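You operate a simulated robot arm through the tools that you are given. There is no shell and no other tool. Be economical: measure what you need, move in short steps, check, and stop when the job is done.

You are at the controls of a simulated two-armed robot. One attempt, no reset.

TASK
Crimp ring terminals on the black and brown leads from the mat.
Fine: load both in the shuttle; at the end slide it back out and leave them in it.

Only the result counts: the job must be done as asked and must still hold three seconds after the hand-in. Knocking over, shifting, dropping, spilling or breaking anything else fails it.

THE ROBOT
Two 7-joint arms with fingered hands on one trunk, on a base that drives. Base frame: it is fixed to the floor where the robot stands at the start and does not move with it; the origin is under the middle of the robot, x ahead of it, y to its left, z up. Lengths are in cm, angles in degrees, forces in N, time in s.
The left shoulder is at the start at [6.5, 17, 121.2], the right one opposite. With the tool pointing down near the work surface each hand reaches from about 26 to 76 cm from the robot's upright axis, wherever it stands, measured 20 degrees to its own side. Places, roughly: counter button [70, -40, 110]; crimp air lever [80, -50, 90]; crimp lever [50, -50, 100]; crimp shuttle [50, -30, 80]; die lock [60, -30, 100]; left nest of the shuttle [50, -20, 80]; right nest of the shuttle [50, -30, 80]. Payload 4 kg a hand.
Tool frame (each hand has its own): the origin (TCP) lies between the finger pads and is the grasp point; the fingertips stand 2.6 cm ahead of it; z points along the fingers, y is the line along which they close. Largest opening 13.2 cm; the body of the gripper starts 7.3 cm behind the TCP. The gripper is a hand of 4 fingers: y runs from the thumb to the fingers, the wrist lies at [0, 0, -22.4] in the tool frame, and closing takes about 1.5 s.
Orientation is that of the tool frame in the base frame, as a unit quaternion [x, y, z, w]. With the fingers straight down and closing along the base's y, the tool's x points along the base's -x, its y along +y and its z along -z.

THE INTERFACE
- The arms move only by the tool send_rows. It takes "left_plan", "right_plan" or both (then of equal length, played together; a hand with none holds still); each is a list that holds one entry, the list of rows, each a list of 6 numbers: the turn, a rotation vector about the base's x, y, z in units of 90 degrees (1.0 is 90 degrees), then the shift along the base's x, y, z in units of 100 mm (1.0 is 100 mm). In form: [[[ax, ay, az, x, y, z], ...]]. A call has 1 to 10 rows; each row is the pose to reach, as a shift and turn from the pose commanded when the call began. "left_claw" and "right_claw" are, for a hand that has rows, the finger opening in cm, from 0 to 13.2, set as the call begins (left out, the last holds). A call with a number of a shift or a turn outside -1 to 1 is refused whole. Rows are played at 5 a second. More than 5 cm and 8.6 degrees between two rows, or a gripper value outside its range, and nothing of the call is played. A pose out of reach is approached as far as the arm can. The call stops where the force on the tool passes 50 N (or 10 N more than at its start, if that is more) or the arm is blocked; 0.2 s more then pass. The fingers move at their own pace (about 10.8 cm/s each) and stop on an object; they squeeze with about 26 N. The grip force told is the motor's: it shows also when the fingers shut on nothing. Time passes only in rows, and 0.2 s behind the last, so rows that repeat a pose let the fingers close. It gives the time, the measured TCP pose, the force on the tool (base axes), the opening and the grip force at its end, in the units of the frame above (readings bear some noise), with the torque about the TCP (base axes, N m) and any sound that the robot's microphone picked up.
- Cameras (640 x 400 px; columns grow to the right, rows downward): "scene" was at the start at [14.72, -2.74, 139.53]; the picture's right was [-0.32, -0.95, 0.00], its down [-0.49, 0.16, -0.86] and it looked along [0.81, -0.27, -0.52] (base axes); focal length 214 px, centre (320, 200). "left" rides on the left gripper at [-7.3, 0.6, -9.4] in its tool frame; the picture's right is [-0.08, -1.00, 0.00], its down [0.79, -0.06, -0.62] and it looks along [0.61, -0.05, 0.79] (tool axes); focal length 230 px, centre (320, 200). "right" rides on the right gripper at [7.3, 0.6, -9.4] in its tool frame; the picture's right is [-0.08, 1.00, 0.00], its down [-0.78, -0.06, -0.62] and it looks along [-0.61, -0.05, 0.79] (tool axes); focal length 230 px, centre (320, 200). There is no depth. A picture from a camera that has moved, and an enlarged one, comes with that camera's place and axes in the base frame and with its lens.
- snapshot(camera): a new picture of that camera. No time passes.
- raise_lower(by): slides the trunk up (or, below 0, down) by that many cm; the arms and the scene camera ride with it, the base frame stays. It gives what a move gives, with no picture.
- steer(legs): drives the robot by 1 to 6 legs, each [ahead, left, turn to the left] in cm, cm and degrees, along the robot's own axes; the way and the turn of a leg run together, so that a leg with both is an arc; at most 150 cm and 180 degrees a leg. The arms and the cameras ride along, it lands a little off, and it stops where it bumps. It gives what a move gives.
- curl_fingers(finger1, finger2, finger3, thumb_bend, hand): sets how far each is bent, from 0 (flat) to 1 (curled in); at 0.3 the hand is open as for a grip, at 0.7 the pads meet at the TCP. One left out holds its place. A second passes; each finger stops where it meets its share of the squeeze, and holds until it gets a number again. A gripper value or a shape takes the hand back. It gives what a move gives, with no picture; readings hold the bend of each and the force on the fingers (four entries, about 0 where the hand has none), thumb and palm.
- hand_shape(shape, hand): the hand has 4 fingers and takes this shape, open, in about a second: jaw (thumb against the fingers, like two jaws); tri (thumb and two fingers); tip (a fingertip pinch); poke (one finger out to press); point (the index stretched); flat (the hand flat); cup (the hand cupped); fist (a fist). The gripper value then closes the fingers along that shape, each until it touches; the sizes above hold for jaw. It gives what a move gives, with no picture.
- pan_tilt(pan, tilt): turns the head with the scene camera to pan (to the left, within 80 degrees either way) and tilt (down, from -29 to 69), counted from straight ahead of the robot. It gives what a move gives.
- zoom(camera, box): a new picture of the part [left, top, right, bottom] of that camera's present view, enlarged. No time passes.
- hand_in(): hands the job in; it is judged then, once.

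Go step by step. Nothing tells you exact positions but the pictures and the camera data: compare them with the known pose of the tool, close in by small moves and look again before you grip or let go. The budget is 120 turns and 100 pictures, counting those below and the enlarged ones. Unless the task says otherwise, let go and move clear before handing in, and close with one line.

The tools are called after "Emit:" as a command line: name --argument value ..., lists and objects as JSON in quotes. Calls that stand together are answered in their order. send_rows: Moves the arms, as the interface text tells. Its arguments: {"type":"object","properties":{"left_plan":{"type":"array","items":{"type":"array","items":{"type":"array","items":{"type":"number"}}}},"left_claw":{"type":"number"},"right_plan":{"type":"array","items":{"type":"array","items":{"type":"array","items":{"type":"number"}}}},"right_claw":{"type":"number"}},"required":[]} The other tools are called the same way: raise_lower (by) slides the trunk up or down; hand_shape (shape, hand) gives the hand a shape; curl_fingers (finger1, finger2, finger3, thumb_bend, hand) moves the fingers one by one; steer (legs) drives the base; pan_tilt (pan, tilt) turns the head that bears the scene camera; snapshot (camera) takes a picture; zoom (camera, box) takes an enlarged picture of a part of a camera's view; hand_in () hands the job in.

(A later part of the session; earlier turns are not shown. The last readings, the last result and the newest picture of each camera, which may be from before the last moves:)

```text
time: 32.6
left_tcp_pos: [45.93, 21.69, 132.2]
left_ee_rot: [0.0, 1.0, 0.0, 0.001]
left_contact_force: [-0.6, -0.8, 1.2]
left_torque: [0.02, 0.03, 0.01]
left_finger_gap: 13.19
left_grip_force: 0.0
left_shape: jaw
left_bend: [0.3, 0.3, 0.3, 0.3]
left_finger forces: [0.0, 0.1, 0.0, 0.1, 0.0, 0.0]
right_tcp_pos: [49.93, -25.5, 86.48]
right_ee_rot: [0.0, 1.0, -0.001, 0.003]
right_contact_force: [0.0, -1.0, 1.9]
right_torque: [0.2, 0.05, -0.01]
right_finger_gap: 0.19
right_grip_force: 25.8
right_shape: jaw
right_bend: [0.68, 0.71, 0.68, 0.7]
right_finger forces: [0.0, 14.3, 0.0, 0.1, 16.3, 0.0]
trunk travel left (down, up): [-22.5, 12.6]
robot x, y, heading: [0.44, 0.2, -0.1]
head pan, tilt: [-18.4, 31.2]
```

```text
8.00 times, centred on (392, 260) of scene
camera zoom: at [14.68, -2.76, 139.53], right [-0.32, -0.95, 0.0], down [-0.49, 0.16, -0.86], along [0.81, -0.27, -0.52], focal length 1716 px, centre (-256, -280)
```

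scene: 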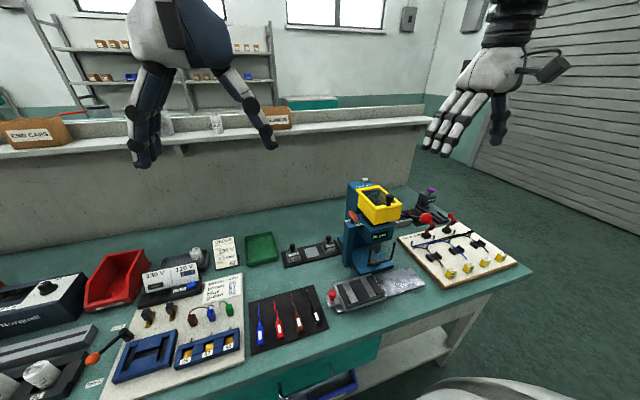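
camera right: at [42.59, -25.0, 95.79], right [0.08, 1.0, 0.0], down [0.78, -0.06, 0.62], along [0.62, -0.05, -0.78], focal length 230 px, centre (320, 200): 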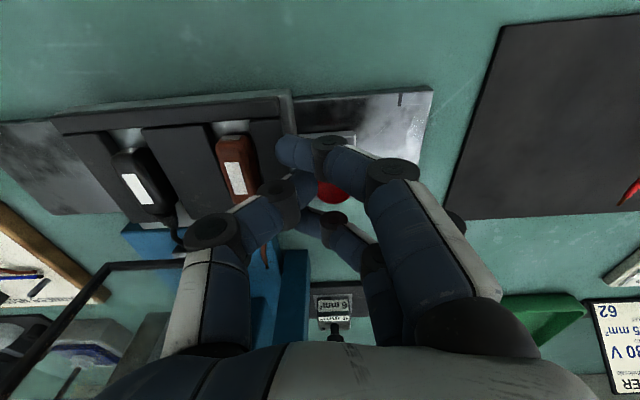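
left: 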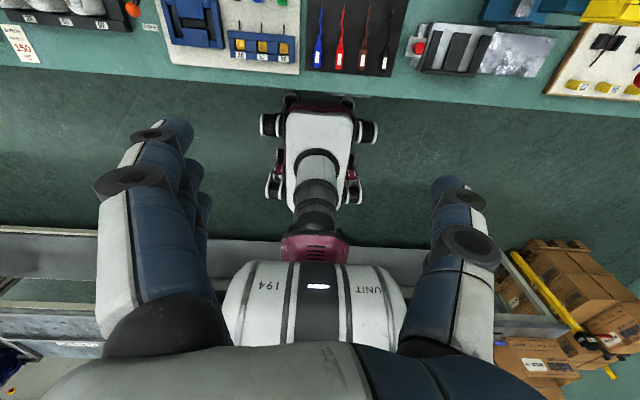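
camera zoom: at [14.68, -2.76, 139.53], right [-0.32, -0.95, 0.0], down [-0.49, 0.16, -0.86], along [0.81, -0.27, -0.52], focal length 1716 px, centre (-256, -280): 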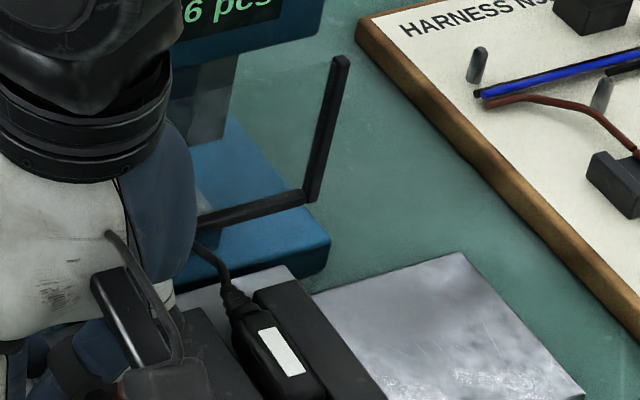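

The shuttle has moved about 7.0 cm. I'm letting go of the knob and lifting clear to check the alignment.

Emit:
send_rows --right_plan '[[[0, 0, 0, 0, 0, 0], [0, 0, 0, 0, 0, 0], [0, 0, 0, 0, 0, 0], [0, 0, 0, 0, 0, 0]]]' --right_claw 3.4

Emit:
send_rows --right_plan '[[[0, 0, 0, 0, 0, 0.2], [0, 0, 0, 0, 0, 0.6], [0, 0, 0, -0.25, 0, 0.95]]]'

Emit:
send_rows --right_plan '[[[0, 0, 0, -0.3, -0.3, 0.2], [0, 0, 0, -0.6, -0.6, 0.4], [0, 0, 0, -0.8, -0.9, 0.6]]]'

Emit:
snapshot --camera "right"

```text
time: 33.6
left_tcp_pos: [45.89, 21.76, 132.33]
left_ee_rot: [0.0, 1.0, 0.0, 0.0]
left_contact_force: [-1.0, 1.3, -0.6]
left_torque: [-0.03, 0.01, 0.0]
left_finger_gap: 13.19
left_grip_force: 0.1
left_shape: jaw
left_bend: [0.3, 0.3, 0.3, 0.3]
left_finger forces: [0.0, 0.0, 0.0, 0.0, 0.1, 0.0]
right_tcp_pos: [49.89, -25.48, 86.38]
right_ee_rot: [0.0, 1.0, 0.0, 0.003]
right_contact_force: [-0.4, 0.4, 0.5]
right_torque: [0.0, -0.02, -0.01]
right_finger_gap: 3.35
right_grip_force: 0.1
right_shape: jaw
right_bend: [0.73, 0.73, 0.73, 0.7]
right_finger forces: [0.0, 0.1, 0.1, 0.1, 0.1, 0.1]
trunk travel left (down, up): [-22.5, 12.6]
robot x, y, heading: [0.13, -0.44, -0.2]
head pan, tilt: [-18.4, 31.2]
```

```text
time: 34.4
left_tcp_pos: [45.77, 21.9, 132.33]
left_ee_rot: [0.0, 1.0, 0.001, 0.001]
left_contact_force: [-0.1, -0.2, 0.3]
left_torque: [0.05, -0.01, 0.02]
left_finger_gap: 13.2
left_grip_force: 0.2
left_shape: jaw
left_bend: [0.3, 0.3, 0.3, 0.3]
left_finger forces: [0.0, 0.1, 0.0, 0.1, 0.1, 0.1]
right_tcp_pos: [47.51, -25.45, 95.94]
right_ee_rot: [0.0, 1.0, -0.001, 0.004]
right_contact_force: [-1.0, 0.4, -0.3]
right_torque: [0.03, -0.03, -0.02]
right_finger_gap: 3.34
right_grip_force: 0.0
right_shape: jaw
right_bend: [0.73, 0.73, 0.73, 0.7]
right_finger forces: [0.0, 0.0, 0.1, 0.0, 0.0, 0.1]
trunk travel left (down, up): [-22.5, 12.6]
robot x, y, heading: [0.26, -0.58, -0.4]
head pan, tilt: [-18.4, 31.2]
```

```text
time: 35.2
left_tcp_pos: [45.86, 21.73, 132.26]
left_ee_rot: [0.001, 1.0, 0.0, 0.001]
left_contact_force: [-0.6, 0.2, 0.5]
left_torque: [0.0, 0.0, 0.0]
left_finger_gap: 13.22
left_grip_force: 0.0
left_shape: jaw
left_bend: [0.3, 0.3, 0.3, 0.3]
left_finger forces: [0.1, 0.0, 0.0, 0.0, 0.0, 0.0]
right_tcp_pos: [39.47, -34.39, 102.05]
right_ee_rot: [0.001, 1.0, 0.0, 0.004]
right_contact_force: [-0.7, 0.1, -0.1]
right_torque: [0.05, 0.01, 0.0]
right_finger_gap: 3.37
right_grip_force: 0.1
right_shape: jaw
right_bend: [0.73, 0.73, 0.73, 0.7]
right_finger forces: [0.0, 0.0, 0.0, 0.1, 0.1, 0.0]
trunk travel left (down, up): [-22.5, 12.6]
robot x, y, heading: [0.4, 0.04, -0.1]
head pan, tilt: [-18.4, 31.2]
```

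```text
36 pictures are left
camera right: at [32.04, -33.9, 111.4], right [0.08, 1.0, 0.0], down [0.78, -0.06, 0.62], along [0.62, -0.05, -0.78], focal length 230 px, centre (320, 200)
```

right: 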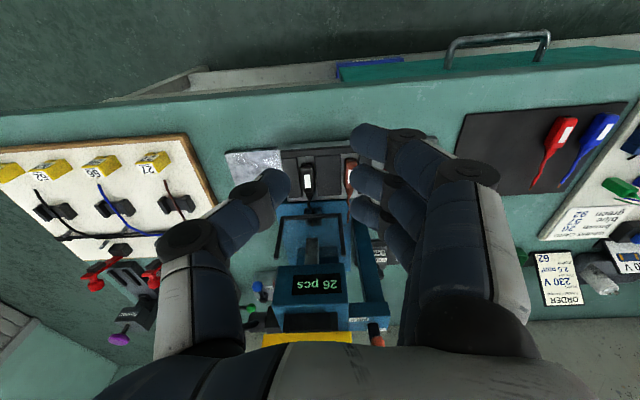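

Emit:
zoom --camera "right" --box '[260, 140, 372, 210]'

Emit:
zoom --camera "right" --box '[280, 205, 344, 245]'

Emit:
zoom --camera "scene" --box '[352, 235, 416, 275]'

```text
5.71 times, centred on (316, 175) of right
camera zoom: at [32.04, -33.9, 111.4], right [0.08, 1.0, 0.0], down [0.78, -0.06, 0.62], along [0.62, -0.05, -0.78], focal length 1315 px, centre (343, 343)
```

zoom: 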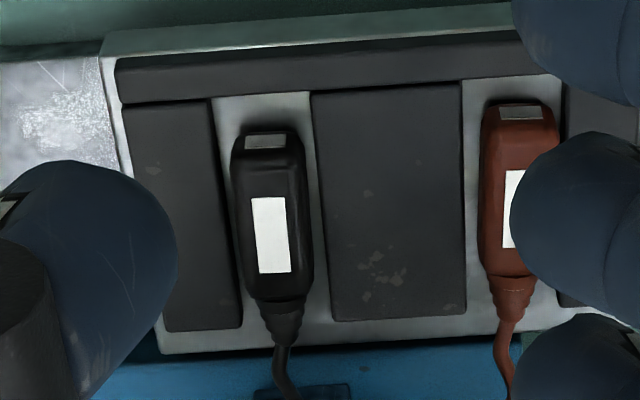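

```text
10.00 times, centred on (312, 225) of right
camera zoom: at [32.04, -33.9, 111.4], right [0.08, 1.0, 0.0], down [0.78, -0.06, 0.62], along [0.62, -0.05, -0.78], focal length 2301 px, centre (400, -50)
```

zoom: 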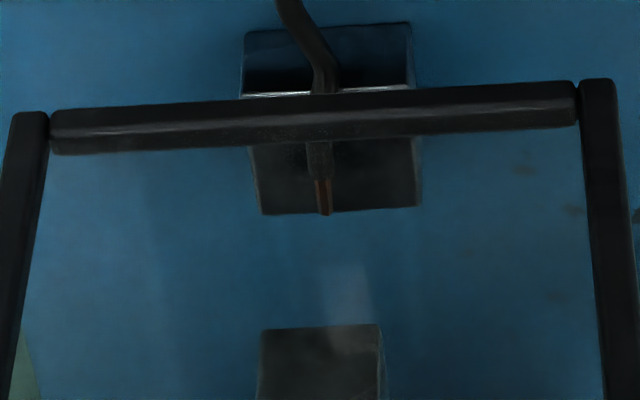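

```text
10.00 times, centred on (384, 255) of scene
camera zoom: at [14.55, -2.82, 139.55], right [-0.32, -0.95, 0.0], down [-0.49, 0.16, -0.86], along [0.81, -0.27, -0.52], focal length 2145 px, centre (-320, -350)
```

zoom: 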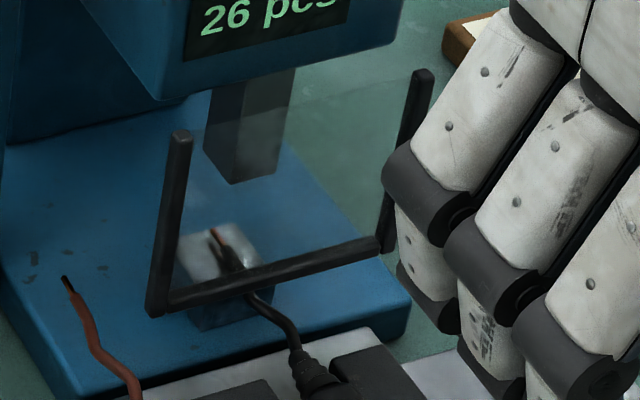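

The black tip lies on the anvil under the ram, within about 2 mm of centre. Next is the crimp lever: red ball at about (50.1, -45.2, 105.6), pivot at about (65, -45.4, 96.6).

Emit:
send_rows --right_plan '[[[0, 0, 0, 0, -0.3, 0.3], [0, 0, 0, 0, -0.65, 0.65], [0, 0, 0, 0, -1.0, 0.95], [0, 0, 0, 0.1, -1.0, 1.0]]]' --right_claw 6.5

Emit:
send_rows --right_plan '[[[0, 0, 0, 0.4, -0.05, 0.1], [0, 0, 0, 0.8, -0.1, 0.1], [0, 0, 0, 0.95, -0.1, 0.1]]]'

Emit:
snapshot --camera "right"

```text
time: 36.2
left_tcp_pos: [45.98, 21.89, 132.27]
left_ee_rot: [0.001, 1.0, 0.0, 0.001]
left_contact_force: [0.2, -1.1, -1.0]
left_torque: [-0.02, 0.03, -0.01]
left_finger_gap: 13.19
left_grip_force: 0.2
left_shape: jaw
left_bend: [0.3, 0.3, 0.3, 0.3]
left_finger forces: [0.0, 0.0, 0.0, 0.1, 0.1, 0.0]
right_tcp_pos: [40.42, -44.21, 112.0]
right_ee_rot: [0.0, 1.0, 0.0, 0.002]
right_contact_force: [0.6, 0.4, -0.6]
right_torque: [-0.04, 0.04, 0.02]
right_finger_gap: 6.44
right_grip_force: 0.0
right_shape: jaw
right_bend: [0.73, 0.73, 0.73, 0.7]
right_finger forces: [0.0, 0.1, 0.1, 0.0, 0.2, 0.0]
trunk travel left (down, up): [-22.5, 12.6]
robot x, y, heading: [-0.51, -0.18, 0.0]
head pan, tilt: [-18.4, 31.2]
```

```text
time: 37.0
left_tcp_pos: [46.02, 21.8, 132.34]
left_ee_rot: [0.001, 1.0, 0.0, 0.0]
left_contact_force: [-0.4, 0.5, 0.4]
left_torque: [-0.01, -0.01, 0.0]
left_finger_gap: 13.17
left_grip_force: 0.0
left_shape: jaw
left_bend: [0.3, 0.3, 0.3, 0.3]
left_finger forces: [0.0, 0.0, 0.0, 0.1, 0.1, 0.1]
right_tcp_pos: [50.25, -45.03, 112.84]
right_ee_rot: [0.0, 1.0, 0.0, 0.004]
right_contact_force: [0.0, -0.6, -0.8]
right_torque: [0.0, 0.03, -0.01]
right_finger_gap: 6.43
right_grip_force: 0.0
right_shape: jaw
right_bend: [0.73, 0.73, 0.73, 0.7]
right_finger forces: [0.1, 0.1, 0.0, 0.1, 0.0, 0.0]
trunk travel left (down, up): [-22.5, 12.6]
robot x, y, heading: [0.1, -0.05, 0.2]
head pan, tilt: [-18.4, 31.2]
```

```text
32 pictures are left
camera right: at [42.79, -44.58, 122.22], right [0.08, 1.0, 0.0], down [0.78, -0.06, 0.62], along [0.62, -0.05, -0.78], focal length 230 px, centre (320, 200)
```

right: 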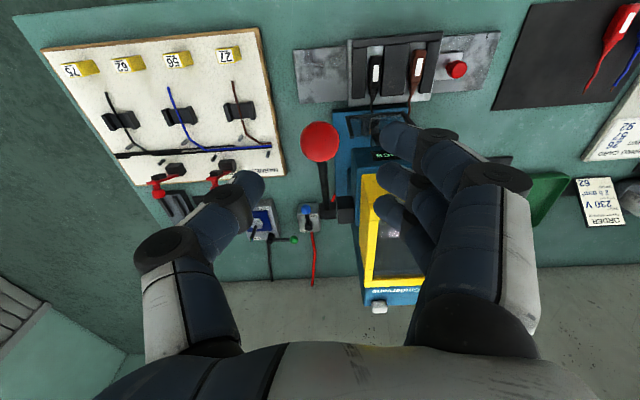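

Emit:
send_rows --right_plan '[[[0, 0, 0, 0, -0.01, -0.3], [0, 0, 0, 0, -0.01, -0.55], [0, 0, 0, 0, -0.01, -0.7]]]'

Emit:
send_rows --right_plan '[[[0, 0, 0, 0, 0, 0], [0, 0, 0, 0, 0, 0], [0, 0, 0, 0, 0, 0], [0, 0, 0, 0, 0, 0], [0, 0, 0, 0, 0, 0], [0, 0, 0, 0, 0, 0]]]' --right_claw 1.0

Emit:
snapshot --camera "right"

```text
time: 37.8
left_tcp_pos: [45.9, 21.78, 132.27]
left_ee_rot: [0.0, 1.0, 0.0, 0.0]
left_contact_force: [-0.1, 0.0, 0.1]
left_torque: [0.03, -0.03, -0.02]
left_finger_gap: 13.2
left_grip_force: 0.0
left_shape: jaw
left_bend: [0.3, 0.3, 0.3, 0.3]
left_finger forces: [0.0, 0.0, 0.0, 0.0, 0.1, 0.1]
right_tcp_pos: [50.02, -45.31, 105.98]
right_ee_rot: [0.0, 1.0, 0.0, 0.003]
right_contact_force: [-0.1, 0.5, -0.6]
right_torque: [0.03, 0.04, 0.01]
right_finger_gap: 6.44
right_grip_force: 0.1
right_shape: jaw
right_bend: [0.73, 0.73, 0.73, 0.7]
right_finger forces: [0.0, 0.1, 0.1, 0.0, 0.0, 0.1]
trunk travel left (down, up): [-22.5, 12.6]
robot x, y, heading: [0.2, 0.17, 0.1]
head pan, tilt: [-18.4, 31.2]
```

```text
time: 39.2
left_tcp_pos: [45.96, 21.72, 132.23]
left_ee_rot: [0.001, 1.0, 0.0, 0.0]
left_contact_force: [-0.2, -0.1, 0.0]
left_torque: [-0.01, 0.02, 0.0]
left_finger_gap: 13.19
left_grip_force: 0.0
left_shape: jaw
left_bend: [0.3, 0.3, 0.3, 0.3]
left_finger forces: [0.0, 0.1, 0.0, 0.0, 0.1, 0.0]
right_tcp_pos: [50.05, -45.38, 105.91]
right_ee_rot: [0.0, 1.0, 0.0, 0.003]
right_contact_force: [-0.5, -5.1, -3.9]
right_torque: [0.05, 0.01, 0.18]
right_finger_gap: 1.21
right_grip_force: 26.0
right_shape: jaw
right_bend: [0.68, 0.73, 0.71, 0.7]
right_finger forces: [0.0, 8.6, 9.7, 0.1, 22.7, 0.1]
trunk travel left (down, up): [-22.5, 12.6]
robot x, y, heading: [-0.08, 0.05, -0.1]
head pan, tilt: [-18.4, 31.2]
```

```text
31 pictures are left
camera right: at [42.65, -44.88, 115.31], right [0.08, 1.0, 0.0], down [0.78, -0.06, 0.62], along [0.62, -0.05, -0.78], focal length 230 px, centre (320, 200)
```

right: 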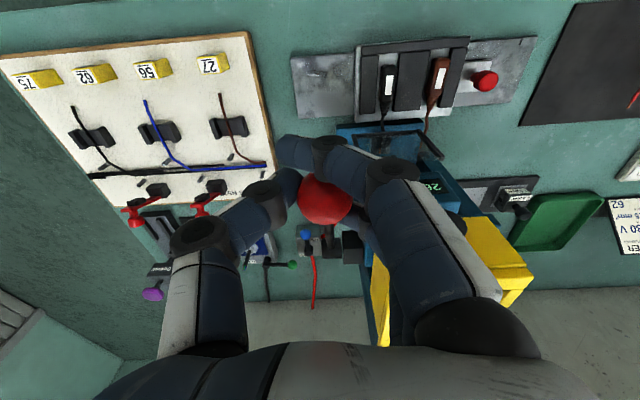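

The ball is gripped. I'm swinging the lever down along its arc in small rows, watching force and sound.

Emit:
send_rows --right_plan '[[[0, 0, 0, -0.07, 0, -0.12], [0, 0, 0, -0.136, 0, -0.27], [0, 0, 0, -0.185, 0, -0.42], [0, 0, 0, -0.226, 0, -0.563], [0, 0, 0, -0.25, 0, -0.7], [0, 0, 0, -0.263, 0, -0.84]]]'

Emit:
zoom --camera "scene" --box '[340, 180, 468, 260]'

```text
time: 40.6
left_tcp_pos: [45.76, 21.8, 132.19]
left_ee_rot: [0.0, 1.0, 0.0, 0.0]
left_contact_force: [-0.7, 0.6, 0.1]
left_torque: [0.03, 0.01, 0.02]
left_finger_gap: 13.19
left_grip_force: 0.0
left_shape: jaw
left_bend: [0.3, 0.3, 0.3, 0.3]
left_finger forces: [0.1, 0.1, 0.0, 0.0, 0.1, 0.0]
right_tcp_pos: [47.44, -45.47, 97.44]
right_ee_rot: [0.0, 1.0, -0.001, 0.003]
right_contact_force: [-3.3, 0.3, 2.7]
right_torque: [-0.01, -0.29, -0.02]
right_finger_gap: 0.48
right_grip_force: 26.1
right_shape: jaw
right_bend: [0.68, 0.75, 0.73, 0.75]
right_finger forces: [0.2, 0.1, 0.1, 0.0, 0.1, 3.3]
trunk travel left (down, up): [-22.5, 12.6]
robot x, y, heading: [0.13, 0.15, 0.1]
head pan, tilt: [-18.4, 31.2]
```

```text
5.00 times, centred on (404, 220) of scene
camera zoom: at [14.65, -2.75, 139.54], right [-0.32, -0.95, 0.0], down [-0.49, 0.16, -0.86], along [0.81, -0.27, -0.52], focal length 1072 px, centre (-100, 100)
```

zoom: 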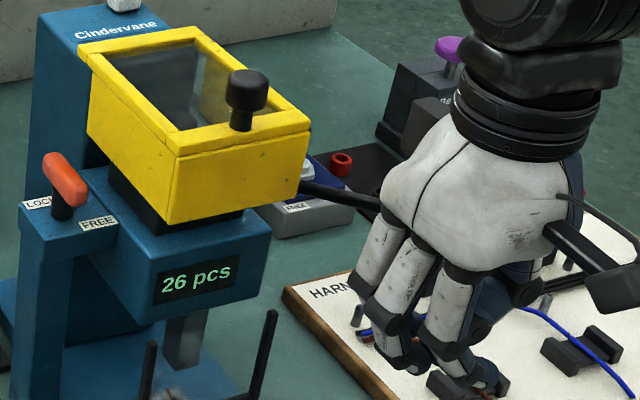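

Emit:
snapshot --camera "right"

```text
29 pictures are left
camera right: at [39.9, -44.94, 106.78], right [0.08, 1.0, 0.0], down [0.78, -0.06, 0.62], along [0.62, -0.05, -0.78], focal length 230 px, centre (320, 200)
```

right: 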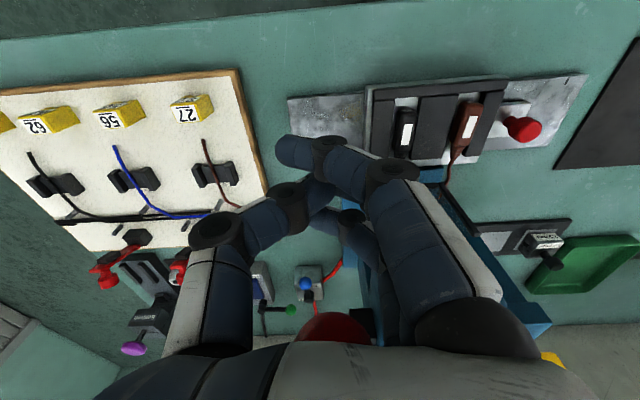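

The ball slipped up against the palm, so the closed hand now cages it. I'll push straight down with the palm, which has little resistance so far.

Emit:
send_rows --right_plan '[[[0, 0, 0, 0.02, 0, -0.15], [0, 0, 0, 0.02, 0, -0.3], [0, 0, 0, 0.01, 0, -0.45], [0, 0, 0, 0, 0, -0.55]]]'

Emit:
zoom --camera "scene" --box '[340, 200, 468, 280]'

```text
time: 41.6
left_tcp_pos: [45.79, 21.68, 132.31]
left_ee_rot: [0.0, 1.0, 0.0, 0.0]
left_contact_force: [-0.8, -0.5, -0.2]
left_torque: [0.02, -0.01, 0.02]
left_finger_gap: 13.16
left_grip_force: 0.1
left_shape: jaw
left_bend: [0.3, 0.3, 0.3, 0.3]
left_finger forces: [0.0, 0.0, 0.0, 0.0, 0.0, 0.1]
right_tcp_pos: [47.28, -45.68, 91.8]
right_ee_rot: [0.0, 1.0, 0.0, 0.004]
right_contact_force: [-2.0, 0.3, 3.8]
right_torque: [0.06, -0.16, 0.0]
right_finger_gap: 0.53
right_grip_force: 25.6
right_shape: jaw
right_bend: [0.68, 0.75, 0.73, 0.75]
right_finger forces: [0.0, 0.0, 0.0, 0.0, 0.0, 3.0]
trunk travel left (down, up): [-22.5, 12.6]
robot x, y, heading: [-0.4, 0.06, 0.1]
head pan, tilt: [-18.4, 31.2]
```

```text
5.00 times, centred on (404, 240) of scene
camera zoom: at [14.66, -2.74, 139.53], right [-0.32, -0.95, 0.0], down [-0.49, 0.16, -0.86], along [0.81, -0.27, -0.52], focal length 1072 px, centre (-100, 0)
```

zoom: 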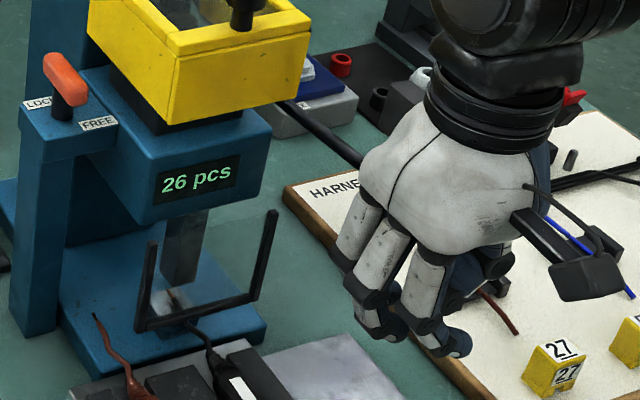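

The ram is coming down with the lever, so I'm continuing to push.

Emit:
send_rows --right_plan '[[[0, 0, 0, 0, 0, -0.1], [0, 0, 0, 0.01, 0, -0.2], [0, 0, 0, 0.02, 0, -0.3], [0, 0, 0, 0.03, 0, -0.38], [0, 0, 0, 0.03, 0, -0.46], [0, 0, 0, 0.03, 0, -0.46]]]'

Emit:
zoom --camera "scene" --box '[340, 200, 468, 280]'

```text
time: 43.0
left_tcp_pos: [45.94, 21.74, 132.26]
left_ee_rot: [0.0, 1.0, 0.0, 0.0]
left_contact_force: [0.2, 0.6, -1.1]
left_torque: [0.05, -0.06, 0.0]
left_finger_gap: 13.17
left_grip_force: 0.1
left_shape: jaw
left_bend: [0.3, 0.3, 0.3, 0.3]
left_finger forces: [0.0, 0.0, 0.0, 0.0, 0.0, 0.1]
right_tcp_pos: [47.62, -45.45, 87.25]
right_ee_rot: [-0.001, 1.0, 0.001, 0.004]
right_contact_force: [-0.2, -2.3, 4.5]
right_torque: [0.16, -0.08, -0.04]
right_finger_gap: 0.48
right_grip_force: 26.2
right_shape: jaw
right_bend: [0.68, 0.75, 0.73, 0.75]
right_finger forces: [0.0, 0.0, 0.1, 0.0, 0.0, 4.0]
trunk travel left (down, up): [-22.5, 12.6]
robot x, y, heading: [0.22, 0.18, 0.1]
head pan, tilt: [-18.4, 31.2]
```

```text
5.00 times, centred on (404, 240) of scene
camera zoom: at [14.64, -2.74, 139.54], right [-0.32, -0.95, 0.0], down [-0.49, 0.16, -0.86], along [0.81, -0.27, -0.52], focal length 1072 px, centre (-100, 0)
```

zoom: 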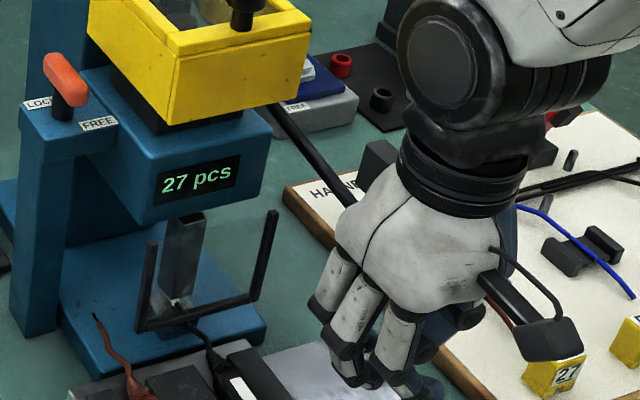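

The counter reads 27, so the black lead is crimped. I'm letting the lever rise back along its arc.

Emit:
send_rows --right_plan '[[[0, 0, 0, -0.01, 0, 0.12], [0, 0, 0, -0.02, 0, 0.25], [0, 0, 0, -0.03, 0, 0.4], [0, 0, 0, -0.03, 0, 0.55], [0, 0, 0, -0.02, 0, 0.7], [0, 0, 0, 0, 0, 0.85], [0, 0, 0, 0.02, 0, 1.0]]]'

Emit:
zoom --camera "scene" --box '[320, 160, 480, 260]'

```text
time: 44.6
left_tcp_pos: [45.9, 21.83, 132.31]
left_ee_rot: [0.0, 1.0, 0.0, 0.0]
left_contact_force: [0.2, -0.3, -0.3]
left_torque: [0.0, -0.01, -0.01]
left_finger_gap: 13.2
left_grip_force: 0.0
left_shape: jaw
left_bend: [0.3, 0.3, 0.3, 0.3]
left_finger forces: [0.0, 0.1, 0.0, 0.0, 0.0, 0.1]
right_tcp_pos: [48.08, -45.44, 97.3]
right_ee_rot: [0.0, 1.0, 0.001, 0.004]
right_contact_force: [1.0, -0.3, -0.1]
right_torque: [0.0, 0.0, -0.01]
right_finger_gap: 0.51
right_grip_force: 26.2
right_shape: jaw
right_bend: [0.68, 0.75, 0.73, 0.75]
right_finger forces: [0.0, 0.1, 0.0, 0.0, 0.0, 0.9]
trunk travel left (down, up): [-22.5, 12.6]
robot x, y, heading: [-0.27, 0.09, -0.1]
head pan, tilt: [-18.4, 31.2]
```

```text
4.00 times, centred on (400, 210) of scene
camera zoom: at [14.68, -2.73, 139.53], right [-0.32, -0.95, 0.0], down [-0.49, 0.16, -0.86], along [0.81, -0.27, -0.52], focal length 858 px, centre (0, 160)
```

zoom: 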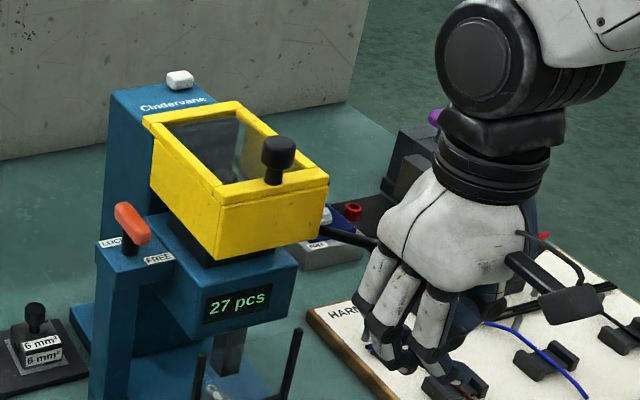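

Emit:
send_rows --right_plan '[[[0, 0, 0, 0.1, 0, 0.15], [0, 0, 0, 0.18, 0, 0.28], [0, 0, 0, 0.18, 0, 0.28], [0, 0, 0, 0.18, 0, 0.28]]]' --right_claw 8

Emit:
send_rows --right_plan '[[[0, 0, 0, 0, 0, 0.3], [0, 0, 0, 0, 0, 0.7], [0, 0, 0, 0, 0, 1.0]]]'

Emit:
snapshot --camera "right"

Emit:
zoom --camera "right" --box '[320, 10, 480, 110]'

```text
time: 45.6
left_tcp_pos: [45.88, 21.83, 132.24]
left_ee_rot: [0.0, 1.0, 0.0, 0.0]
left_contact_force: [0.2, -0.5, -0.2]
left_torque: [0.01, -0.01, 0.03]
left_finger_gap: 13.19
left_grip_force: 0.1
left_shape: jaw
left_bend: [0.3, 0.3, 0.3, 0.3]
left_finger forces: [0.0, 0.0, 0.0, 0.1, 0.0, 0.1]
right_tcp_pos: [49.72, -45.48, 100.02]
right_ee_rot: [0.0, 1.0, 0.0, 0.004]
right_contact_force: [0.4, 0.5, -0.2]
right_torque: [-0.01, 0.01, -0.01]
right_finger_gap: 7.95
right_grip_force: 0.1
right_shape: jaw
right_bend: [0.71, 0.71, 0.71, 0.71]
right_finger forces: [0.1, 0.1, 0.0, 0.0, 0.1, 0.1]
trunk travel left (down, up): [-22.5, 12.6]
robot x, y, heading: [0.07, 0.09, -0.1]
head pan, tilt: [-18.4, 31.2]
```

```text
time: 46.4
left_tcp_pos: [45.78, 21.88, 132.25]
left_ee_rot: [0.001, 1.0, -0.001, 0.0]
left_contact_force: [0.1, 0.3, 0.2]
left_torque: [-0.01, -0.02, 0.02]
left_finger_gap: 13.2
left_grip_force: 0.0
left_shape: jaw
left_bend: [0.3, 0.3, 0.3, 0.3]
left_finger forces: [0.0, 0.0, 0.1, 0.0, 0.1, 0.0]
right_tcp_pos: [49.39, -45.51, 110.04]
right_ee_rot: [0.0, 1.0, 0.0, 0.003]
right_contact_force: [-0.1, 0.7, 0.5]
right_torque: [-0.04, -0.02, -0.03]
right_finger_gap: 7.97
right_grip_force: 0.0
right_shape: jaw
right_bend: [0.71, 0.71, 0.71, 0.7]
right_finger forces: [0.0, 0.0, 0.1, 0.0, 0.0, 0.1]
trunk travel left (down, up): [-22.5, 12.6]
robot x, y, heading: [0.01, 0.39, 0.0]
head pan, tilt: [-18.4, 31.2]
```

```text
25 pictures are left
camera right: at [42.1, -45.06, 119.53], right [0.08, 1.0, 0.0], down [0.78, -0.06, 0.62], along [0.62, -0.05, -0.78], focal length 230 px, centre (320, 200)
```

right: 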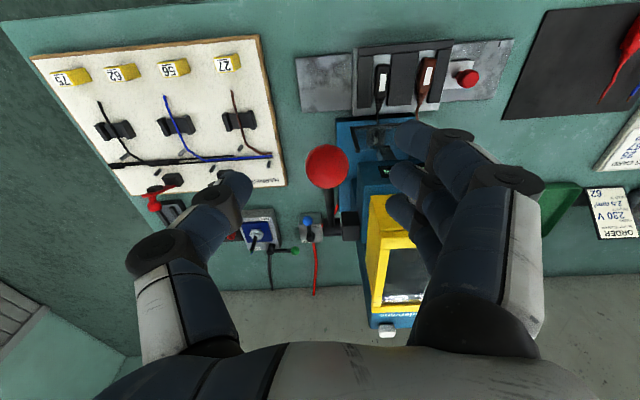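

```text
4.00 times, centred on (400, 60) of right
camera zoom: at [42.1, -45.06, 119.53], right [0.08, 1.0, 0.0], down [0.78, -0.06, 0.62], along [0.62, -0.05, -0.78], focal length 920 px, centre (0, 760)
```

zoom: 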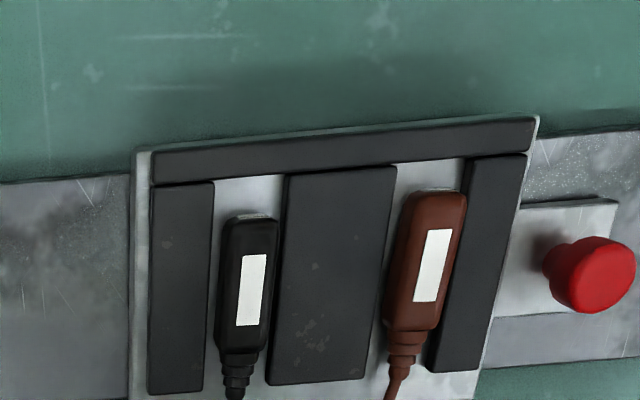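

The lever is back up. I'm going back to the knob, now at about (50.05, -25.5).

Emit:
send_rows --right_plan '[[[0, 0, 0, -0.45, 0, 0], [0, 0, 0, -0.65, 0.4, 0], [0, 0, 0, -0.65, 0.8, -0.2], [0, 0, 0, -0.65, 1.0, -0.4]]]' --right_claw 3.6

Emit:
send_rows --right_plan '[[[0, 0, 0, 0, 0.4, -0.2], [0, 0, 0, 0.1, 0.8, -0.4], [0, 0, 0, 0.35, 1.0, -0.75], [0, 0, 0, 0.7, 1.0, -1.0]]]'

Emit:
send_rows --right_plan '[[[0, 0, 0, 0, 0, -0.3], [0, 0, 0, 0, 0, -0.5]]]'

Emit:
snapshot --camera "right"

```text
time: 47.4
left_tcp_pos: [45.95, 21.76, 132.25]
left_ee_rot: [0.001, 1.0, -0.001, 0.0]
left_contact_force: [0.6, 0.7, -0.8]
left_torque: [-0.01, 0.0, 0.04]
left_finger_gap: 13.18
left_grip_force: 0.1
left_shape: jaw
left_bend: [0.3, 0.3, 0.3, 0.3]
left_finger forces: [0.0, 0.0, 0.0, 0.0, 0.0, 0.0]
right_tcp_pos: [43.17, -35.25, 106.1]
right_ee_rot: [0.0, 1.0, 0.0, 0.004]
right_contact_force: [-1.0, -0.2, 0.4]
right_torque: [0.0, -0.02, -0.02]
right_finger_gap: 3.63
right_grip_force: 0.0
right_shape: jaw
right_bend: [0.73, 0.73, 0.73, 0.7]
right_finger forces: [0.0, 0.0, 0.1, 0.1, 0.1, 0.0]
trunk travel left (down, up): [-22.5, 12.6]
robot x, y, heading: [-0.08, 0.37, 0.0]
head pan, tilt: [-18.4, 31.2]
```

```text
time: 48.4
left_tcp_pos: [46.0, 21.7, 132.2]
left_ee_rot: [0.0, 1.0, 0.0, 0.001]
left_contact_force: [0.3, 0.3, -1.0]
left_torque: [-0.03, 0.02, 0.0]
left_finger_gap: 13.19
left_grip_force: 0.1
left_shape: jaw
left_bend: [0.3, 0.3, 0.3, 0.3]
left_finger forces: [0.0, 0.0, 0.1, 0.0, 0.0, 0.1]
right_tcp_pos: [50.59, -25.24, 96.0]
right_ee_rot: [0.0, 1.0, 0.0, 0.003]
right_contact_force: [-0.5, 0.1, -0.2]
right_torque: [0.03, 0.01, -0.01]
right_finger_gap: 3.66
right_grip_force: 0.0
right_shape: jaw
right_bend: [0.73, 0.73, 0.73, 0.7]
right_finger forces: [0.0, 0.0, 0.0, 0.0, 0.0, 0.0]
trunk travel left (down, up): [-22.5, 12.6]
robot x, y, heading: [-0.04, 0.17, -0.2]
head pan, tilt: [-18.4, 31.2]
```

```text
time: 49.0
left_tcp_pos: [45.82, 21.74, 132.24]
left_ee_rot: [0.001, 1.0, 0.0, 0.0]
left_contact_force: [-0.1, 0.5, -0.4]
left_torque: [0.0, 0.0, 0.01]
left_finger_gap: 13.18
left_grip_force: 0.2
left_shape: jaw
left_bend: [0.3, 0.3, 0.3, 0.3]
left_finger forces: [0.1, 0.1, 0.0, 0.0, 0.1, 0.0]
right_tcp_pos: [50.44, -25.04, 91.1]
right_ee_rot: [0.0, 1.0, -0.001, 0.005]
right_contact_force: [-0.1, 0.6, 0.2]
right_torque: [0.02, 0.0, -0.04]
right_finger_gap: 3.64
right_grip_force: 0.1
right_shape: jaw
right_bend: [0.73, 0.73, 0.73, 0.7]
right_finger forces: [0.0, 0.1, 0.1, 0.0, 0.1, 0.0]
trunk travel left (down, up): [-22.5, 12.6]
robot x, y, heading: [-0.03, -0.02, -0.2]
head pan, tilt: [-18.4, 31.2]
```

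```text
23 pictures are left
camera right: at [42.93, -24.63, 100.64], right [0.08, 1.0, 0.0], down [0.78, -0.06, 0.62], along [0.62, -0.05, -0.78], focal length 230 px, centre (320, 200)
```

right: 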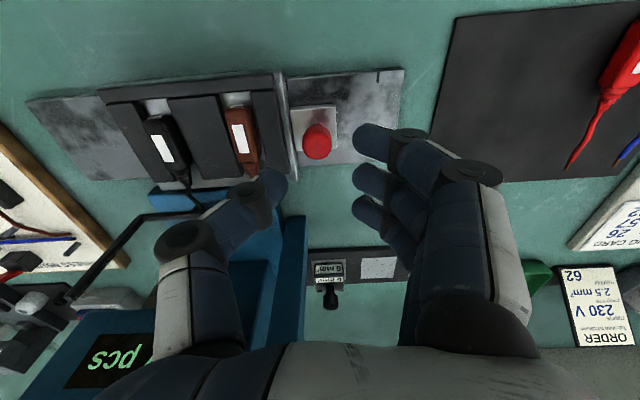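

Emit:
send_rows --right_plan '[[[0, 0, 0, -0.02, -0.04, -0.2], [0, 0, 0, -0.02, -0.04, -0.37], [0, 0, 0, -0.02, -0.04, -0.46]]]'

Emit:
send_rows --right_plan '[[[0, 0, 0, 0, 0, 0], [0, 0, 0, 0, 0, 0], [0, 0, 0, 0, 0, 0], [0, 0, 0, 0, 0, 0], [0, 0, 0, 0, 0, 0], [0, 0, 0, 0, 0, 0]]]' --right_claw 0.5

Emit:
send_rows --right_plan '[[[0, 0, 0, 0, -0.1, 0], [0, 0, 0, 0, -0.2, 0], [0, 0, 0, 0, -0.3, 0], [0, 0, 0, 0, -0.4, 0], [0, 0, 0, 0, -0.5, 0], [0, 0, 0, 0, -0.57, 0], [0, 0, 0, 0, -0.57, 0]]]'

Emit:
snapshot --camera "right"

```text
time: 49.8
left_tcp_pos: [46.03, 21.83, 132.23]
left_ee_rot: [0.0, 1.0, 0.0, 0.0]
left_contact_force: [0.6, 0.0, 0.3]
left_torque: [-0.03, 0.02, -0.02]
left_finger_gap: 13.21
left_grip_force: 0.0
left_shape: jaw
left_bend: [0.3, 0.3, 0.3, 0.3]
left_finger forces: [0.0, 0.0, 0.1, 0.1, 0.0, 0.0]
right_tcp_pos: [50.16, -25.79, 86.57]
right_ee_rot: [0.0, 1.0, 0.001, 0.003]
right_contact_force: [0.0, 0.1, -0.4]
right_torque: [0.04, 0.01, 0.01]
right_finger_gap: 3.66
right_grip_force: 0.0
right_shape: jaw
right_bend: [0.73, 0.73, 0.73, 0.7]
right_finger forces: [0.0, 0.0, 0.1, 0.1, 0.1, 0.0]
trunk travel left (down, up): [-22.5, 12.6]
robot x, y, heading: [-0.26, 0.14, 0.1]
head pan, tilt: [-18.4, 31.2]
```

```text
time: 51.2
left_tcp_pos: [46.03, 21.65, 132.24]
left_ee_rot: [0.001, 1.0, 0.001, 0.0]
left_contact_force: [-0.1, -0.8, -0.1]
left_torque: [0.02, -0.02, -0.03]
left_finger_gap: 13.18
left_grip_force: 0.0
left_shape: jaw
left_bend: [0.3, 0.3, 0.3, 0.3]
left_finger forces: [0.0, 0.0, 0.0, 0.0, 0.0, 0.1]
right_tcp_pos: [50.25, -25.7, 86.55]
right_ee_rot: [0.0, 1.0, 0.0, 0.002]
right_contact_force: [-1.4, -2.8, -4.8]
right_torque: [0.07, 0.04, -0.01]
right_finger_gap: 0.2
right_grip_force: 25.7
right_shape: jaw
right_bend: [0.68, 0.72, 0.68, 0.7]
right_finger forces: [0.0, 14.2, 0.0, 0.0, 17.2, 0.0]
trunk travel left (down, up): [-22.5, 12.6]
robot x, y, heading: [-0.11, -0.58, -0.1]
head pan, tilt: [-18.4, 31.2]
```

```text
time: 52.8
left_tcp_pos: [46.08, 21.68, 132.26]
left_ee_rot: [0.0, 1.0, -0.001, 0.001]
left_contact_force: [-0.1, -0.8, -0.8]
left_torque: [-0.02, 0.01, 0.01]
left_finger_gap: 13.2
left_grip_force: 0.1
left_shape: jaw
left_bend: [0.3, 0.3, 0.3, 0.3]
left_finger forces: [0.1, 0.0, 0.0, 0.0, 0.1, 0.0]
right_tcp_pos: [49.98, -31.74, 86.49]
right_ee_rot: [0.0, 1.0, -0.001, 0.004]
right_contact_force: [-0.1, -1.6, -4.8]
right_torque: [0.12, 0.0, -0.04]
right_finger_gap: 0.12
right_grip_force: 26.4
right_shape: jaw
right_bend: [0.68, 0.71, 0.68, 0.7]
right_finger forces: [0.0, 12.8, 0.0, 0.0, 15.2, 0.0]
trunk travel left (down, up): [-22.5, 12.6]
robot x, y, heading: [-0.61, 0.1, 0.1]
head pan, tilt: [-18.4, 31.2]
```

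```text
22 pictures are left
camera right: at [42.68, -31.15, 96.01], right [0.08, 1.0, 0.0], down [0.78, -0.06, 0.62], along [0.62, -0.05, -0.78], focal length 230 px, centre (320, 200)
```

right: 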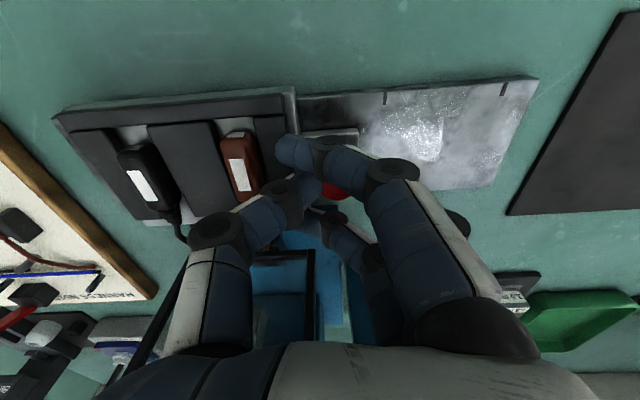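

Marks on the rail at y -20.7 (home) and -27.5 (station 1) confirm the positions. I'm releasing the knob and backing off to check the brown tip.

Emit:
send_rows --right_plan '[[[0, 0, 0, 0, 0, 0], [0, 0, 0, 0, 0, 0], [0, 0, 0, 0, 0, 0], [0, 0, 0, 0, 0, 0]]]' --right_claw 3.4

Emit:
send_rows --right_plan '[[[0, 0, 0, 0, 0, 0.2], [0, 0, 0, 0, 0, 0.6], [0, 0, 0, -0.25, 0, 0.95]]]'

Emit:
send_rows --right_plan '[[[0, 0, 0, -0.3, 0, 0.2], [0, 0, 0, -0.6, -0.1, 0.4], [0, 0, 0, -0.8, -0.3, 0.6]]]'

Emit:
zoom --camera "right" --box '[280, 205, 344, 245]'

Emit:
zoom --camera "right" --box '[220, 130, 420, 255]'

```text
time: 53.8
left_tcp_pos: [45.9, 21.73, 132.21]
left_ee_rot: [0.0, 1.0, 0.0, 0.0]
left_contact_force: [0.2, 0.3, 0.2]
left_torque: [0.01, 0.02, 0.0]
left_finger_gap: 13.19
left_grip_force: 0.0
left_shape: jaw
left_bend: [0.3, 0.3, 0.3, 0.3]
left_finger forces: [0.0, 0.1, 0.0, 0.0, 0.1, 0.0]
right_tcp_pos: [50.12, -31.63, 86.65]
right_ee_rot: [0.0, 1.0, 0.001, 0.004]
right_contact_force: [0.3, -0.2, -0.8]
right_torque: [-0.01, -0.01, 0.0]
right_finger_gap: 3.35
right_grip_force: 0.1
right_shape: jaw
right_bend: [0.73, 0.73, 0.73, 0.7]
right_finger forces: [0.0, 0.0, 0.1, 0.0, 0.1, 0.0]
trunk travel left (down, up): [-22.5, 12.6]
robot x, y, heading: [-0.26, 0.23, -0.0]
head pan, tilt: [-18.4, 31.2]
```

```text
time: 54.6
left_tcp_pos: [45.73, 21.7, 132.41]
left_ee_rot: [-0.001, 1.0, 0.001, 0.001]
left_contact_force: [-0.4, -0.5, 0.2]
left_torque: [-0.01, -0.03, -0.05]
left_finger_gap: 13.2
left_grip_force: 0.1
left_shape: jaw
left_bend: [0.3, 0.3, 0.3, 0.3]
left_finger forces: [0.0, 0.0, 0.1, 0.0, 0.1, 0.1]
right_tcp_pos: [47.24, -31.45, 96.22]
right_ee_rot: [-0.001, 1.0, 0.0, 0.004]
right_contact_force: [-0.4, -0.1, -0.5]
right_torque: [-0.02, -0.02, -0.01]
right_finger_gap: 3.36
right_grip_force: 0.0
right_shape: jaw
right_bend: [0.73, 0.73, 0.73, 0.7]
right_finger forces: [0.0, 0.0, 0.0, 0.1, 0.1, 0.0]
trunk travel left (down, up): [-22.5, 12.6]
robot x, y, heading: [-0.18, 0.39, -0.0]
head pan, tilt: [-18.4, 31.2]
```

```text
time: 55.4
left_tcp_pos: [45.79, 21.71, 132.35]
left_ee_rot: [0.0, 1.0, 0.0, 0.001]
left_contact_force: [0.0, -0.6, -0.3]
left_torque: [0.05, -0.03, -0.01]
left_finger_gap: 13.2
left_grip_force: 0.1
left_shape: jaw
left_bend: [0.3, 0.3, 0.3, 0.3]
left_finger forces: [0.0, 0.0, 0.1, 0.0, 0.0, 0.0]
right_tcp_pos: [39.17, -34.54, 102.03]
right_ee_rot: [0.0, 1.0, 0.001, 0.004]
right_contact_force: [-0.4, 0.0, 0.3]
right_torque: [-0.01, -0.02, -0.01]
right_finger_gap: 3.38
right_grip_force: 0.0
right_shape: jaw
right_bend: [0.73, 0.73, 0.73, 0.7]
right_finger forces: [0.0, 0.1, 0.0, 0.0, 0.1, 0.0]
trunk travel left (down, up): [-22.5, 12.6]
robot x, y, heading: [0.24, 0.15, -0.1]
head pan, tilt: [-18.4, 31.2]
```

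```text
10.00 times, centred on (312, 225) of right
camera zoom: at [31.84, -34.02, 111.44], right [0.08, 1.0, 0.0], down [0.78, -0.06, 0.62], along [0.62, -0.05, -0.78], focal length 2301 px, centre (400, -50)
```

zoom: 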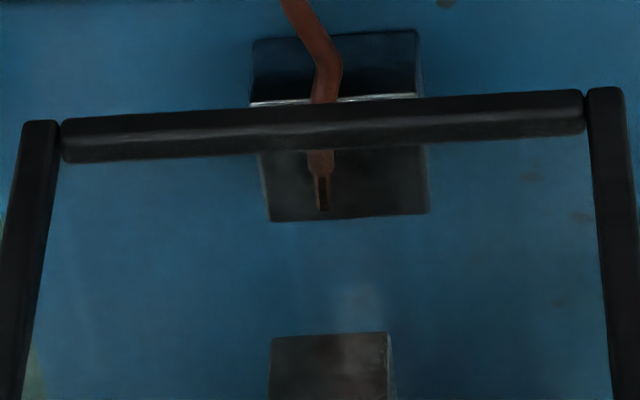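

```text
3.20 times, centred on (320, 192) of right
camera zoom: at [31.84, -34.02, 111.44], right [0.08, 1.0, 0.0], down [0.78, -0.06, 0.62], along [0.62, -0.05, -0.78], focal length 736 px, centre (320, 224)
```

zoom: 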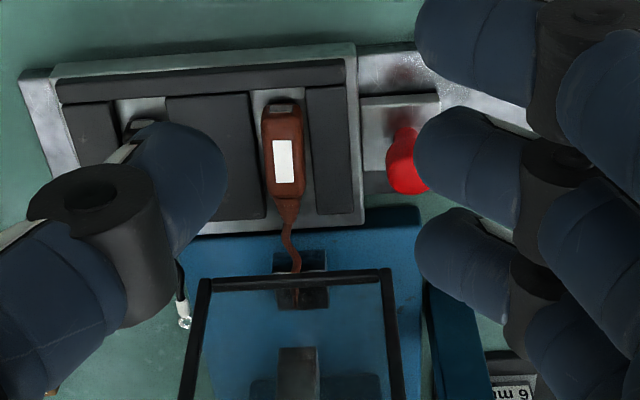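

The brown tip is about 3–4 mm past the die centre, and the black lead now shows its ring. I'll regrip the knob and move it back about 2.5 mm.

Emit:
send_rows --right_plan '[[[0, 0, 0, 0.3, 0.2, -0.2], [0, 0, 0, 0.6, 0.3, -0.4], [0, 0, 0, 0.85, 0.3, -0.6]]]' --right_claw 3.6

Emit:
send_rows --right_plan '[[[0, 0, 0, 0.25, 0, -0.35], [0, 0, 0, 0.25, 0, -0.7], [0, 0, 0, 0.25, 0, -0.97]]]'

Emit:
send_rows --right_plan '[[[0, 0, 0, 0, 0, 0], [0, 0, 0, 0, 0, 0], [0, 0, 0, 0, 0, 0], [0, 0, 0, 0, 0, 0], [0, 0, 0, 0, 0, 0], [0, 0, 0, 0, 0, 0]]]' --right_claw 0.5

Emit:
snapshot --camera "right"

```text
time: 56.2
left_tcp_pos: [46.17, 21.78, 132.15]
left_ee_rot: [0.0, 1.0, 0.0, 0.0]
left_contact_force: [0.5, -0.1, 0.5]
left_torque: [0.0, 0.01, 0.01]
left_finger_gap: 13.18
left_grip_force: 0.0
left_shape: jaw
left_bend: [0.3, 0.3, 0.3, 0.3]
left_finger forces: [0.0, 0.0, 0.1, 0.1, 0.1, 0.0]
right_tcp_pos: [48.12, -31.49, 96.1]
right_ee_rot: [0.0, 1.0, -0.001, 0.003]
right_contact_force: [0.5, -0.5, 0.3]
right_torque: [0.02, -0.04, 0.01]
right_finger_gap: 3.56
right_grip_force: 0.0
right_shape: jaw
right_bend: [0.73, 0.73, 0.73, 0.7]
right_finger forces: [0.0, 0.0, 0.0, 0.1, 0.0, 0.1]
trunk travel left (down, up): [-22.5, 12.6]
robot x, y, heading: [-0.04, 0.06, -0.2]
head pan, tilt: [-18.4, 31.2]
```

```text
time: 57.0
left_tcp_pos: [46.03, 21.8, 132.23]
left_ee_rot: [-0.001, 1.0, 0.0, -0.001]
left_contact_force: [0.8, -0.2, -0.9]
left_torque: [0.04, 0.03, -0.01]
left_finger_gap: 13.21
left_grip_force: 0.1
left_shape: jaw
left_bend: [0.3, 0.3, 0.3, 0.3]
left_finger forces: [0.1, 0.1, 0.0, 0.0, 0.0, 0.1]
right_tcp_pos: [50.46, -31.67, 86.47]
right_ee_rot: [-0.001, 1.0, 0.0, 0.003]
right_contact_force: [0.1, -0.1, 0.0]
right_torque: [0.03, 0.01, -0.01]
right_finger_gap: 3.54
right_grip_force: 0.1
right_shape: jaw
right_bend: [0.73, 0.73, 0.73, 0.7]
right_finger forces: [0.1, 0.0, 0.1, 0.1, 0.1, 0.1]
trunk travel left (down, up): [-22.5, 12.6]
robot x, y, heading: [-0.03, -0.22, 0.2]
head pan, tilt: [-18.4, 31.2]
```

```text
time: 58.4
left_tcp_pos: [46.07, 21.73, 132.31]
left_ee_rot: [0.0, 1.0, 0.0, 0.0]
left_contact_force: [0.6, -0.2, -0.3]
left_torque: [0.01, 0.0, 0.04]
left_finger_gap: 13.18
left_grip_force: 0.1
left_shape: jaw
left_bend: [0.3, 0.3, 0.3, 0.3]
left_finger forces: [0.0, 0.0, 0.0, 0.0, 0.0, 0.1]
right_tcp_pos: [50.46, -31.66, 86.5]
right_ee_rot: [0.0, 1.0, 0.0, 0.003]
right_contact_force: [4.1, -3.2, -4.9]
right_torque: [0.13, -0.1, 0.0]
right_finger_gap: 0.22
right_grip_force: 26.4
right_shape: jaw
right_bend: [0.68, 0.71, 0.68, 0.7]
right_finger forces: [0.0, 14.4, 0.1, 0.0, 17.1, 0.1]
trunk travel left (down, up): [-22.5, 12.6]
robot x, y, heading: [-0.05, -0.05, 0.2]
head pan, tilt: [-18.4, 31.2]
```

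```text
19 pictures are left
camera right: at [43.09, -31.07, 95.87], right [0.08, 1.0, 0.0], down [0.78, -0.06, 0.62], along [0.62, -0.05, -0.78], focal length 230 px, centre (320, 200)
```

right: 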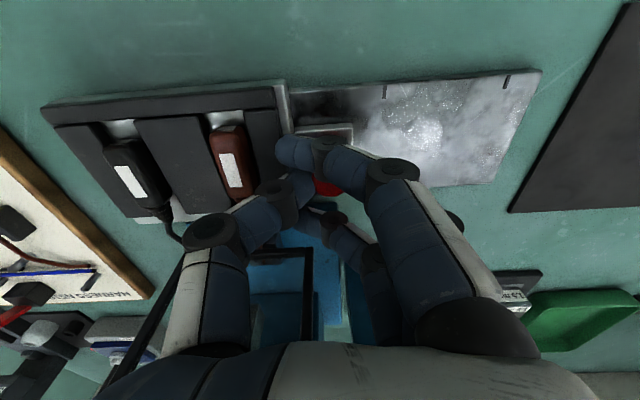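

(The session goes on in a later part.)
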